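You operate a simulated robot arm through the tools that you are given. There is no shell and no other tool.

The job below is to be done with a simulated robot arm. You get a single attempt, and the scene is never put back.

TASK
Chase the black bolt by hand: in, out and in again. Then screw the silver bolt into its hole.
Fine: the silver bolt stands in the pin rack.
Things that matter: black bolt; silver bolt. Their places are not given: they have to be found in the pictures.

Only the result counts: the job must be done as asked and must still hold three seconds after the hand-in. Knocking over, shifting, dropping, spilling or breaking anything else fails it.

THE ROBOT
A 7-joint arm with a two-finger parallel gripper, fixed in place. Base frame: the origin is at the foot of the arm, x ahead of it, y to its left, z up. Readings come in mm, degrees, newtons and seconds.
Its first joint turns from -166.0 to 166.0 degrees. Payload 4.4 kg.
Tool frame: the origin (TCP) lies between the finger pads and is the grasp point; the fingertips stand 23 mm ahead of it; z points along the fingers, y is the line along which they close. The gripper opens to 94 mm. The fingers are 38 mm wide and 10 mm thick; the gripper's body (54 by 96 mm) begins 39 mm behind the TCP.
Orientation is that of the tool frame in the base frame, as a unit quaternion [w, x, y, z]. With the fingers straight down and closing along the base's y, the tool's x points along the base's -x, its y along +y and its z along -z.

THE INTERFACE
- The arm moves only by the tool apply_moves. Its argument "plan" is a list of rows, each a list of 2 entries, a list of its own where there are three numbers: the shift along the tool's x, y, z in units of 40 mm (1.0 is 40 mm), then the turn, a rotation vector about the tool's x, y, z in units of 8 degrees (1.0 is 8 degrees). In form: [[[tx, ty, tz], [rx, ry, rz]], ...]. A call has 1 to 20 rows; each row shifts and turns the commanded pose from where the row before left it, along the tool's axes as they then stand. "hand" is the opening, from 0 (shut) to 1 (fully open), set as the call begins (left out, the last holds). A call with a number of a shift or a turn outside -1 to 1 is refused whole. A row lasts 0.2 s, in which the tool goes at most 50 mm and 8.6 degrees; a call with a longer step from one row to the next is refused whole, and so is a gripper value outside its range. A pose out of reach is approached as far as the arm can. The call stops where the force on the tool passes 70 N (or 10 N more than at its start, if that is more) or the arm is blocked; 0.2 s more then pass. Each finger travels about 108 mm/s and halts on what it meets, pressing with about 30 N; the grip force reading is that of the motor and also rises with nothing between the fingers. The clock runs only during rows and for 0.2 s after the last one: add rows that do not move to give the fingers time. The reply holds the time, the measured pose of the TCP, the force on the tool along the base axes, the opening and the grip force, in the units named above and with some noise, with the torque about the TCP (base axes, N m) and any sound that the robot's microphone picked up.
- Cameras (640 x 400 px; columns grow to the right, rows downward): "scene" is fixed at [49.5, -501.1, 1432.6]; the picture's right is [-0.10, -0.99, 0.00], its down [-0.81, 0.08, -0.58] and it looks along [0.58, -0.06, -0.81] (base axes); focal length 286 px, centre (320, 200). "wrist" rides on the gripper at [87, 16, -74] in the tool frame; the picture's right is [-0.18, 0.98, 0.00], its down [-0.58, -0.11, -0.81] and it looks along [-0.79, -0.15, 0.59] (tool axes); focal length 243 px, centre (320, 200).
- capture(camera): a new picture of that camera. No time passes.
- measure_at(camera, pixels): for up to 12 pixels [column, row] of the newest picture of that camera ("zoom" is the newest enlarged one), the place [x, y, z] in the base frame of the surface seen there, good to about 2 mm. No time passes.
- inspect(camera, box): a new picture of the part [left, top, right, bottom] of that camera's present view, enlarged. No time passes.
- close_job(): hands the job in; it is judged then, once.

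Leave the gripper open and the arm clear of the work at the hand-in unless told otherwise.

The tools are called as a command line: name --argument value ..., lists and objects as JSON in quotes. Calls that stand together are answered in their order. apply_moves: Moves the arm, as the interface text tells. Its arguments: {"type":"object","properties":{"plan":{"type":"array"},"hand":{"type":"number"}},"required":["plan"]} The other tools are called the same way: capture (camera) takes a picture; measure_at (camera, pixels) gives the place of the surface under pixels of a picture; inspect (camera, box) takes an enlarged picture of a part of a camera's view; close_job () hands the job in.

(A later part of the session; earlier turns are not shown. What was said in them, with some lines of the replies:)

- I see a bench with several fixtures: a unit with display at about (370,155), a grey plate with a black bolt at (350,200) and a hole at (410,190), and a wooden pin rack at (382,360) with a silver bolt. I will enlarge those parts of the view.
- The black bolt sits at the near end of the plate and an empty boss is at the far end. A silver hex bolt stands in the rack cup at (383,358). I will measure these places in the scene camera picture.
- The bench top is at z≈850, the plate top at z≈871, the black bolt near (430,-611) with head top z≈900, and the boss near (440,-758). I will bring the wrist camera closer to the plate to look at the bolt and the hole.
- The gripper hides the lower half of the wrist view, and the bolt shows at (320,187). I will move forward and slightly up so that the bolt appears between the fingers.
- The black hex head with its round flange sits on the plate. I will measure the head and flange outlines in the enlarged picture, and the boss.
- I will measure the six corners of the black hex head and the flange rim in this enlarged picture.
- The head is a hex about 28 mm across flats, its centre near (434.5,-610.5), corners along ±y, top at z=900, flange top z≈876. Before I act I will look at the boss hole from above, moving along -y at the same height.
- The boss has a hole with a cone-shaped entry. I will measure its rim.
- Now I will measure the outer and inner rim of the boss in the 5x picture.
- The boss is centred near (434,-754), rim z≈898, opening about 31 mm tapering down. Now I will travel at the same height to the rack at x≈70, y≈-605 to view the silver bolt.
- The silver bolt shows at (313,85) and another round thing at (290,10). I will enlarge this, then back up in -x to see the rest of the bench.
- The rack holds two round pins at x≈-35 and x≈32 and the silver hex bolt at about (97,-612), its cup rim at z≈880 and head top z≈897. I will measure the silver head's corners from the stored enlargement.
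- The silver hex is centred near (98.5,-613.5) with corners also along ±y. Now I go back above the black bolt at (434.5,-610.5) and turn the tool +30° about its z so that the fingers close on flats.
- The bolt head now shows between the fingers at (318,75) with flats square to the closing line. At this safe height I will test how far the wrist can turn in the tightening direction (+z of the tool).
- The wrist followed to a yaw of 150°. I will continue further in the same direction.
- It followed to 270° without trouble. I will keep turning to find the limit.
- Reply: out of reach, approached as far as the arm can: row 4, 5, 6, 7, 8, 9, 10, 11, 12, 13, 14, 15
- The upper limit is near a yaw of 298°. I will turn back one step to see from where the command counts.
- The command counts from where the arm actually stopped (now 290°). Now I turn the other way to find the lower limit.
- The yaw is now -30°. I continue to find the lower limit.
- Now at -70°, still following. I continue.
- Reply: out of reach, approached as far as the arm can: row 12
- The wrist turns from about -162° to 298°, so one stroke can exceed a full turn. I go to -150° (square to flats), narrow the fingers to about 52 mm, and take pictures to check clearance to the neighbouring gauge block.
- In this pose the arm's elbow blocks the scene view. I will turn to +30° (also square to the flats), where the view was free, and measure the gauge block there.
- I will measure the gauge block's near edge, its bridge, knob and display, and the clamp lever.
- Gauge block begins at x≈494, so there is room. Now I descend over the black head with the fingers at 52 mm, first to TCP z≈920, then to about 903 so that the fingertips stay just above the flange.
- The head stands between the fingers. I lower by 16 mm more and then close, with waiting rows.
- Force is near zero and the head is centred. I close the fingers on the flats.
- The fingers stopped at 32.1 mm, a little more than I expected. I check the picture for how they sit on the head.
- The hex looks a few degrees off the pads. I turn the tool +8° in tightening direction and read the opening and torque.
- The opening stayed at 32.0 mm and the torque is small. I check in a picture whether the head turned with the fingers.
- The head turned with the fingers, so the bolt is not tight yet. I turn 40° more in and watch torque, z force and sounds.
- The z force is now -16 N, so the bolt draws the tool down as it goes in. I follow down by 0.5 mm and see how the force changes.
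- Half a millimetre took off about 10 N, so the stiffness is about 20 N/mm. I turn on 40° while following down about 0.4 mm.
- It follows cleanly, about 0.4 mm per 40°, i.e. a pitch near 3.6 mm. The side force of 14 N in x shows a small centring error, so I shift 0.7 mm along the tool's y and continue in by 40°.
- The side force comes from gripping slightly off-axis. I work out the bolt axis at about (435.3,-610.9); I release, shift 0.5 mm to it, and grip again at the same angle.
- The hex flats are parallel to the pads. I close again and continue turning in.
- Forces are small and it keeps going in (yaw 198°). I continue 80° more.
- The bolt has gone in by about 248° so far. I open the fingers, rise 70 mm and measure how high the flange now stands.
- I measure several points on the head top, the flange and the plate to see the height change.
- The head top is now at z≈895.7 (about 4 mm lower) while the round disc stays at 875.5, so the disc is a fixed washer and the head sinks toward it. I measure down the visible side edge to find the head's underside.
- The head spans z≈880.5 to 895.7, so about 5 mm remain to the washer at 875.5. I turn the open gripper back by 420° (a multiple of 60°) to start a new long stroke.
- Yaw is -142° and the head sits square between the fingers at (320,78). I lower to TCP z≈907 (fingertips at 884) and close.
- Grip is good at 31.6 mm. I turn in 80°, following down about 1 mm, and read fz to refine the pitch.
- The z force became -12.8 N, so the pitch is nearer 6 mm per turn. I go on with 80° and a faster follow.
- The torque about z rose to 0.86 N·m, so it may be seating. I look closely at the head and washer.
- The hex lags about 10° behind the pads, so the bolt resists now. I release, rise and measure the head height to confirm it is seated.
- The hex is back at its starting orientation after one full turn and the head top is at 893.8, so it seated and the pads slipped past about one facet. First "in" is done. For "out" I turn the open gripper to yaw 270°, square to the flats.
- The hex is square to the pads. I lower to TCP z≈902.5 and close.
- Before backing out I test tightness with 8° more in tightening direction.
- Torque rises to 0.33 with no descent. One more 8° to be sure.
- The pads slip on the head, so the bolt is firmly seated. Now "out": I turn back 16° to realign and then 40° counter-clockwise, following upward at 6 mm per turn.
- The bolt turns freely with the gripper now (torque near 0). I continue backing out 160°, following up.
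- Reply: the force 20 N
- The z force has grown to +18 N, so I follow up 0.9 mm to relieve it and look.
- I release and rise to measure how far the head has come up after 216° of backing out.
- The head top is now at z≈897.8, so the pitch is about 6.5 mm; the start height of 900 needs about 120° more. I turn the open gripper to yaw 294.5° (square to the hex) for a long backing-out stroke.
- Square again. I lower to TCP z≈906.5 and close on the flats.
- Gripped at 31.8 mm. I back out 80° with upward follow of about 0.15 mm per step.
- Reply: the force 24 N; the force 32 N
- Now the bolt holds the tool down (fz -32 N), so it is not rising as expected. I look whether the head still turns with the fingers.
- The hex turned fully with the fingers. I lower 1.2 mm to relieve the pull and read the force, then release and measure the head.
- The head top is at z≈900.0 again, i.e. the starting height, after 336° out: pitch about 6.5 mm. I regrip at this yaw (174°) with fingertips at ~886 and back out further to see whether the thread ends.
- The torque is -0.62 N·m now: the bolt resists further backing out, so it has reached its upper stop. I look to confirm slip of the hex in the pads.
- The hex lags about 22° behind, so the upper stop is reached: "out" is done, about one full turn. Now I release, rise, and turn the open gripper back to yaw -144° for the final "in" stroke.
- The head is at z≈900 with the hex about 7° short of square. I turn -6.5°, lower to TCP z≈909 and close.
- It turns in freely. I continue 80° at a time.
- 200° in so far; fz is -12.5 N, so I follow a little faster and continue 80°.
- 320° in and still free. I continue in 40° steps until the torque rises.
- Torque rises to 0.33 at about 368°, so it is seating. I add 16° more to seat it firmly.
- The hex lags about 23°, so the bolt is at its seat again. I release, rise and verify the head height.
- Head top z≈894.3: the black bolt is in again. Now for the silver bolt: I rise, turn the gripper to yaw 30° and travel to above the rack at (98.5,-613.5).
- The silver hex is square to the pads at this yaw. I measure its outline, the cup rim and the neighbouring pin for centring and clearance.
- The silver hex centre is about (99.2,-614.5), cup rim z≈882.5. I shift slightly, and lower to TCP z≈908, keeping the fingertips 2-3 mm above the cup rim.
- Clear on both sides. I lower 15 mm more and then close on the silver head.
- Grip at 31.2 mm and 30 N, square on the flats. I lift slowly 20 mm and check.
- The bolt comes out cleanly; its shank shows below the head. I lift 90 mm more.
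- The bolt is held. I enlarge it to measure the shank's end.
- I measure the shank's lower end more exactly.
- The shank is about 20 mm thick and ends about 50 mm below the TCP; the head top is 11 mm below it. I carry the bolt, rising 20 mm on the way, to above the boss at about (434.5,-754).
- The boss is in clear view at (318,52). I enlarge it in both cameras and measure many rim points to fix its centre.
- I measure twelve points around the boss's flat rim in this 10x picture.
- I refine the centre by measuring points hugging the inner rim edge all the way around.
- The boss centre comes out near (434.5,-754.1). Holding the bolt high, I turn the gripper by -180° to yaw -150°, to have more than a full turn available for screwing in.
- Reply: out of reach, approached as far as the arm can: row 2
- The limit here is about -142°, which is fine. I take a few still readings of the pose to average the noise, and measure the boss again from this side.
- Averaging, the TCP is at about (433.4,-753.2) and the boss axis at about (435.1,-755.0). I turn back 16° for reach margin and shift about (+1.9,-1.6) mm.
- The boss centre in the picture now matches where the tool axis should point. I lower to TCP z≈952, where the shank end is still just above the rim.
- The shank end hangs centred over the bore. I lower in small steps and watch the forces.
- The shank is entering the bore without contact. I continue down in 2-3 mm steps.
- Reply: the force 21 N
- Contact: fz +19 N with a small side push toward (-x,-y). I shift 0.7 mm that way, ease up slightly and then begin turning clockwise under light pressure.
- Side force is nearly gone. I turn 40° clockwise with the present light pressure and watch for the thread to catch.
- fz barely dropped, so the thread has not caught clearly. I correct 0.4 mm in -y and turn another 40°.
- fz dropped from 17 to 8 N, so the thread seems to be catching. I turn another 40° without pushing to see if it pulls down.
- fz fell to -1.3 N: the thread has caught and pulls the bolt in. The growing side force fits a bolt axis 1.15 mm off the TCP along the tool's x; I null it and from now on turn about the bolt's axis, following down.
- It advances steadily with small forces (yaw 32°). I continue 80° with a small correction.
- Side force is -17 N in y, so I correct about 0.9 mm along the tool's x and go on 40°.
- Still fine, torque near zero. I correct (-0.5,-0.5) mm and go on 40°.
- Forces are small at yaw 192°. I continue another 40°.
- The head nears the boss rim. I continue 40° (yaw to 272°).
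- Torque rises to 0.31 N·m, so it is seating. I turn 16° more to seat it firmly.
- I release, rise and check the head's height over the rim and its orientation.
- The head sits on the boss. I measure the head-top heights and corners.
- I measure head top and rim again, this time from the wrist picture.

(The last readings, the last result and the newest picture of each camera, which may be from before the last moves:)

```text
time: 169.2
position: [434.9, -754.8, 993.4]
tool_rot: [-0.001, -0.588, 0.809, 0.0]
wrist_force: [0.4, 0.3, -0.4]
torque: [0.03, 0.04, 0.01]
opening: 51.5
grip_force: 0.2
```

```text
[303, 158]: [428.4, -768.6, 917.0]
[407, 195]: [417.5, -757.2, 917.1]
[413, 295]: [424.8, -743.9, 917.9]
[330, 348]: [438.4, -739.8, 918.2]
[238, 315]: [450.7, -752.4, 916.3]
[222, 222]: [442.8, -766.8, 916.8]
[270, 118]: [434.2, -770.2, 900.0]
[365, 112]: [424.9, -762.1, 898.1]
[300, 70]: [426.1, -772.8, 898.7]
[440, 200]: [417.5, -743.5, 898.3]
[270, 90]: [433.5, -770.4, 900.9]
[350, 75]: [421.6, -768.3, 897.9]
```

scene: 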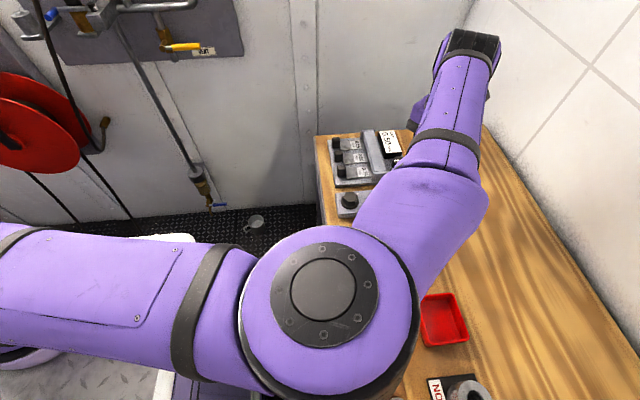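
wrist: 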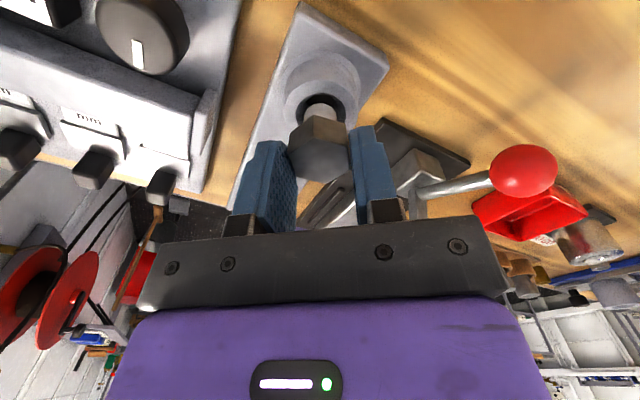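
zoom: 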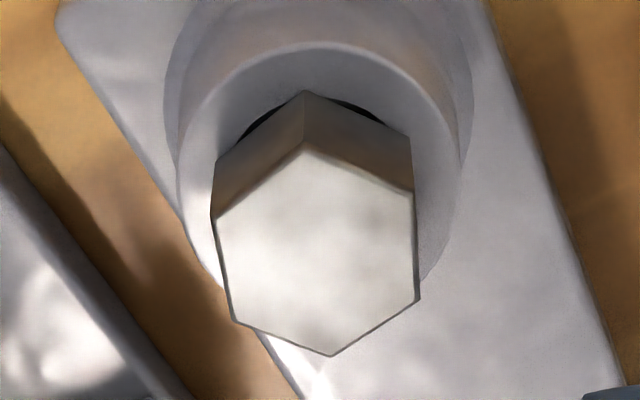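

By both cameras the silver head stands about 18 mm above its rim, the same as the seated black head over its washer. To be sure it is fully in, I regrip: turn the open gripper to yaw 171° first.

apply_moves --plan '[[[0, 0, 0], [0, 0, -1]], [[0, 0, 0], [0, 0, -1]], [[0, 0, 0], [0, 0, -1]], [[0, 0, 0], [0, 0, -1]], [[0, 0, 0], [0, 0, -1]], [[0, 0, 0], [0, 0, -1]], [[0, 0, 0], [0, 0, -1]], [[0, 0, 0], [0, 0, -1]], [[0, 0, 0], [0, 0, -1]], [[0, 0, 0], [0, 0, -1]], [[0, 0, 0], [0, 0, -1]], [[0, 0, 0], [0, 0, -1]], [[0, 0, 0], [0, 0, -1]], [[0, 0, 0], [0, 0, -1]], [[0, 0, 0], [0, 0, -0.6]], [[0, 0, 0], [0, 0, 0]]]'

inspect --camera "wrist" --box '[250, 30, 390, 130]'

```text
time: 172.6
position: [435.7, -754.5, 993.8]
tool_rot: [0.0, 0.997, 0.077, -0.001]
wrist_force: [0.5, 0.4, -0.1]
torque: [0.01, 0.03, 0.03]
opening: 51.6
grip_force: 0.0
```

```text
4.00 times, centred on (320, 80) of wrist
```

zoom: 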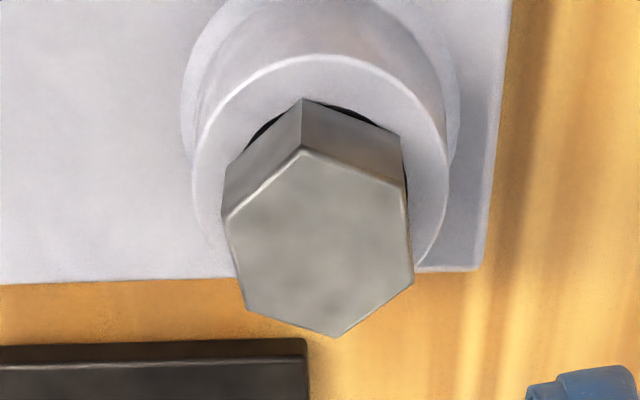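

Square. I lower to TCP z≈928, close and test with 16° more.

apply_moves --plan '[[[0, 0, 0.82], [0, 0, 0]], [[0, 0, 0.82], [0, 0, 0]], [[0, 0, 0], [0, 0, 0]]]'

apply_moves --plan '[[[0, 0, 0], [0, 0, 0]], [[0, 0, 0], [0, 0, 0]], [[0, 0, 0], [0, 0, 0]]]' --hand 0.15

apply_moves --plan '[[[0, 0, 0.002], [0, 0, 1]], [[0, 0, 0.002], [0, 0, 1]]]'

inspect --camera "wrist" --box '[220, 80, 420, 230]'

```text
time: 173.4
position: [434.5, -754.6, 928.1]
tool_rot: [0.001, 0.997, 0.077, 0.0]
wrist_force: [0.4, -0.6, -0.7]
torque: [-0.01, -0.02, -0.01]
opening: 52.0
grip_force: 0.0
```

```text
time: 174.2
position: [436.4, -754.3, 928.7]
tool_rot: [0.001, 0.997, 0.076, 0.0]
wrist_force: [1.3, -7.0, 0.2]
torque: [0.01, 0.01, 0.03]
opening: 31.4
grip_force: 30.3
```

```text
time: 174.8
position: [435.9, -754.4, 928.1]
tool_rot: [0.001, 0.998, -0.062, 0.0]
wrist_force: [2.6, -6.6, -0.1]
torque: [-0.1, 0.06, 0.47]
opening: 30.7
grip_force: 29.7
```

```text
2.67 times, centred on (320, 155) of wrist
```

zoom: 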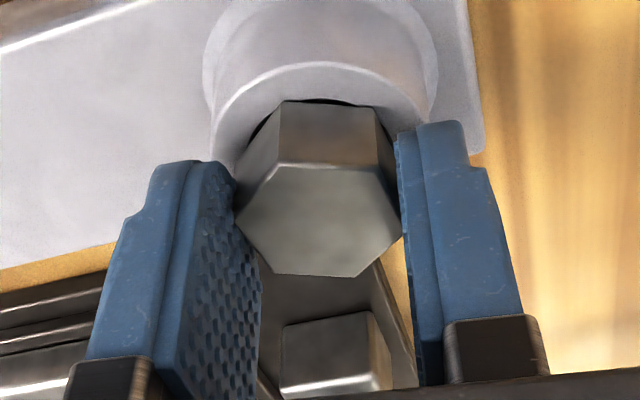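

Torque 0.47 N·m and the hex lags about 16° with no advance: the silver bolt is firmly seated. I open the fingers and rise clear.

apply_moves --plan '[[[0, 0, 0], [0, 0, 0]], [[0, 0, 0], [0, 0, 0]], [[0, 0, -0.6], [0, 0, 0]], [[0, 0, -0.9], [0, 0, 0]], [[0, 0, -0.9], [0, 0, 0]], [[0, 0, -0.9], [0, 0, 0]], [[0, 0, 0], [0, 0, 0]]]' --hand 0.55

capture --camera "wrist"

capture --camera "scene"

```text
time: 176.4
position: [434.7, -756.5, 1061.5]
tool_rot: [0.001, 0.998, -0.062, 0.0]
wrist_force: [0.0, 0.5, 0.2]
torque: [0.02, -0.05, 0.02]
opening: 51.5
grip_force: 0.1
```

```text
taken
```

wrist: 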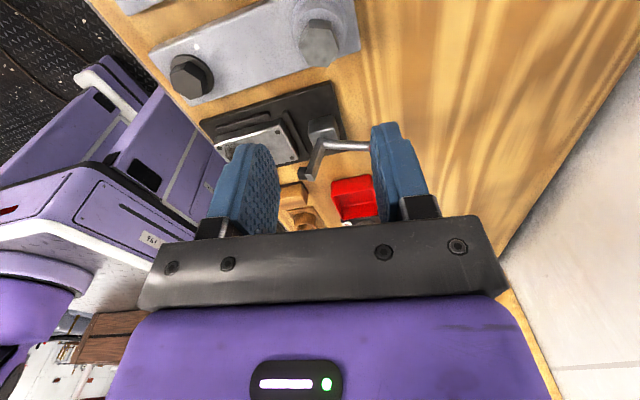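

```text
taken
```

scene: 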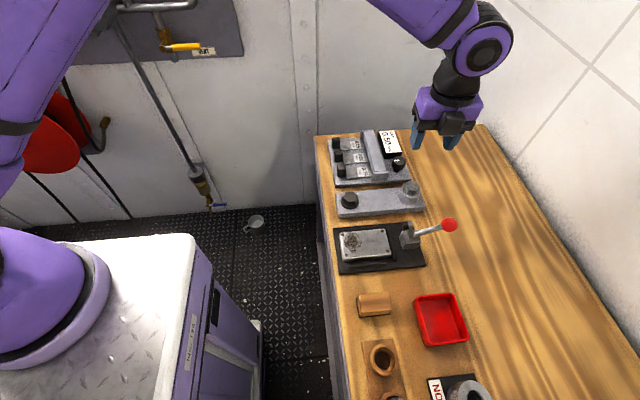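

Both bolts are in view at (190,75) and (320,40) of the wrist picture. I enlarge the plate in the scene view and measure both heads once more.

inspect --camera "scene" --box '[320, 150, 440, 225]'

inspect --camera "wrist" --box '[150, 0, 370, 120]'

measure_at --camera "wrist" --pixels '[[190, 77], [186, 74], [196, 82], [318, 42], [312, 38], [326, 46], [322, 50], [240, 55], [192, 62], [300, 15]]'

```text
5.33 times, centred on (380, 188) of scene
```

zoom: 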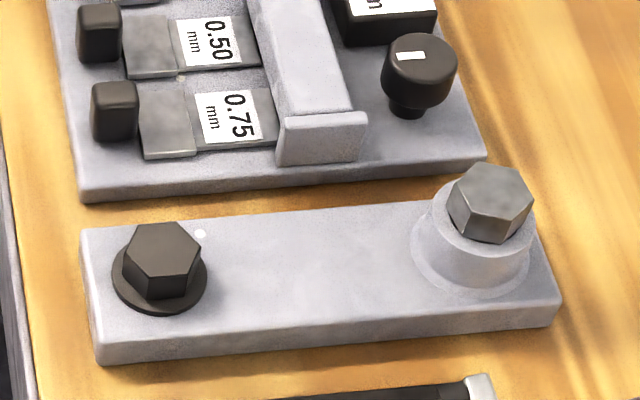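

```text
2.91 times, centred on (260, 60) of wrist
```

zoom: 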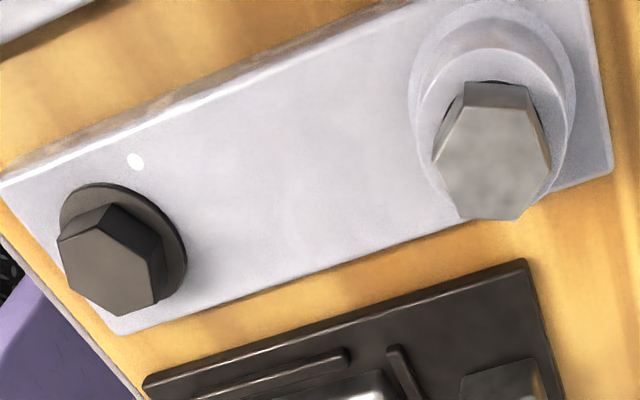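

```text
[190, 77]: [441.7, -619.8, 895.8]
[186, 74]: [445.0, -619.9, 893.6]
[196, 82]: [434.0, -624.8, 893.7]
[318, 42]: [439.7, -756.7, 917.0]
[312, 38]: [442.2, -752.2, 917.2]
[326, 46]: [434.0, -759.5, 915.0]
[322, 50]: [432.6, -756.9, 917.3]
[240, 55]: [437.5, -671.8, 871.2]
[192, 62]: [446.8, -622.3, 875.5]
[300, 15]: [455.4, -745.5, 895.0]
```

I look closer at the gap under each head.

inspect --camera "scene" --box '[394, 174, 426, 206]'

inspect --camera "scene" --box '[334, 182, 366, 214]'

```text
12.50 times, centred on (410, 190) of scene
```

zoom: 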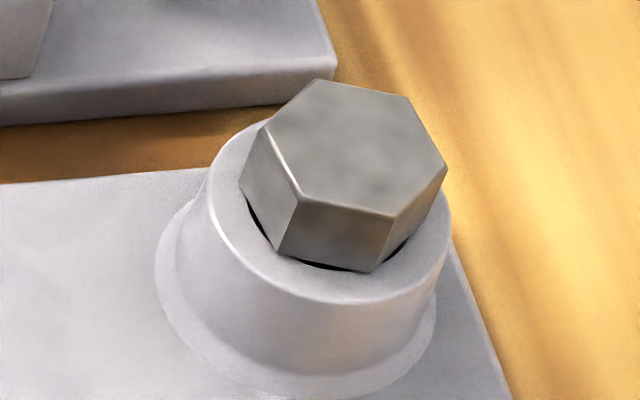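

```text
12.50 times, centred on (350, 198) of scene
```

zoom: 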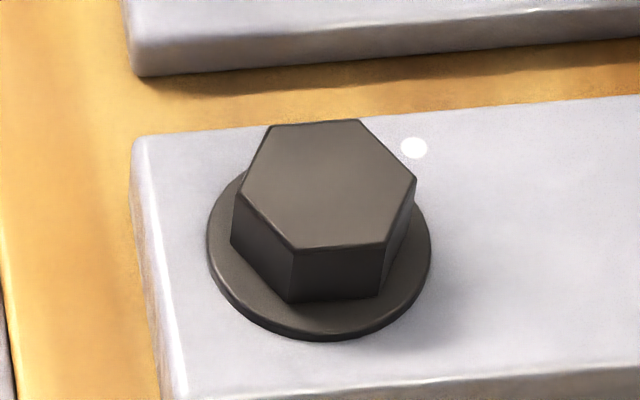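

Both heads sit down on their seats, upright. I now move the arm up and back, clear of the work, with the gripper fully open.

apply_moves --plan '[[[0, 0, -0.9], [0, 0, 0]], [[-0.5, -0.65, -0.5], [0, 0, 0]], [[-0.5, -0.65, -0.5], [0, 0, 0]], [[-0.5, -0.65, -0.3], [0, 0, 0]], [[-0.5, -0.65, 0], [0, 0, 0]], [[-0.5, -0.65, 0], [0, 0, 0]], [[0, 0, 0], [0, 0, 0]]]' --hand 1.0

capture --camera "scene"

capture --camera "wrist"

```text
time: 178.0
position: [351.5, -612.4, 1149.1]
tool_rot: [0.001, 0.998, -0.062, 0.0]
wrist_force: [-0.6, 0.0, -0.6]
torque: [0.0, -0.02, -0.01]
opening: 94.0
grip_force: 0.2
```

```text
taken
```

scene: 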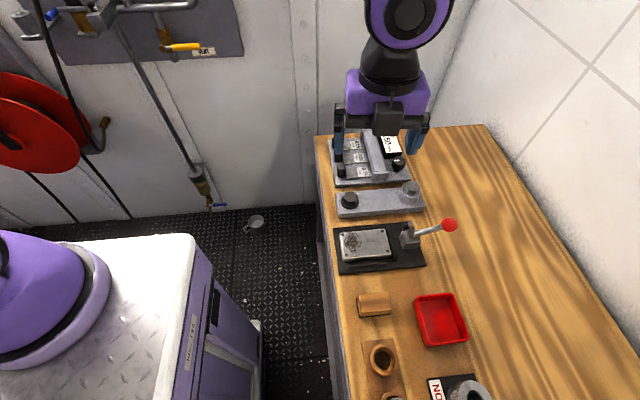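

```text
taken
```

wrist: 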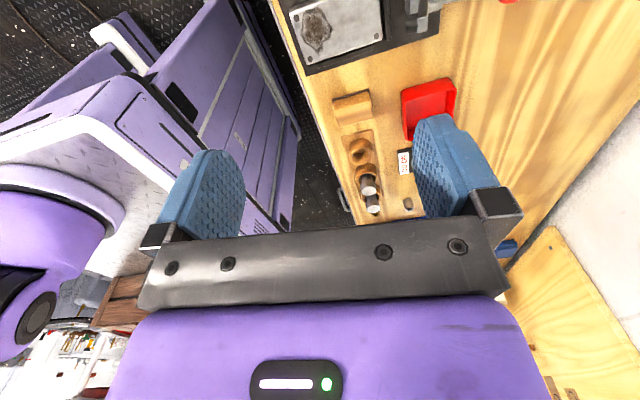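

Everything else stands where it was. The black bolt is seated after in, out and in again, the silver bolt is seated in the boss, and the gripper is open and well clear at z≈1149. I hand the job in.

close_job

```text
The job is handed in.
```

I ran the black bolt in, out and in again, then screwed the silver bolt into the raised boss on the same plate. The job is handed in, but I have no verdict on whether it passed.

- **Black bolt:** It went in until it stopped, came back out about one full turn to an upper stop, and went in again until it stopped. I took the upper stop, which is also its starting height, as "out" and did not remove the bolt from its hole. At the end its head top was at z≈894, the same as after the first "in".
- **Silver bolt:** I lifted it from the pin rack and turned it in until it stopped. A second grip and a further 16° turn did not move it. Its head stands about 18 mm above the boss rim, about the same as the black head above its washer.
- **Rest of the bench:** In the last pictures nothing else had moved. The gripper was fully open and the arm was up at z≈1149.
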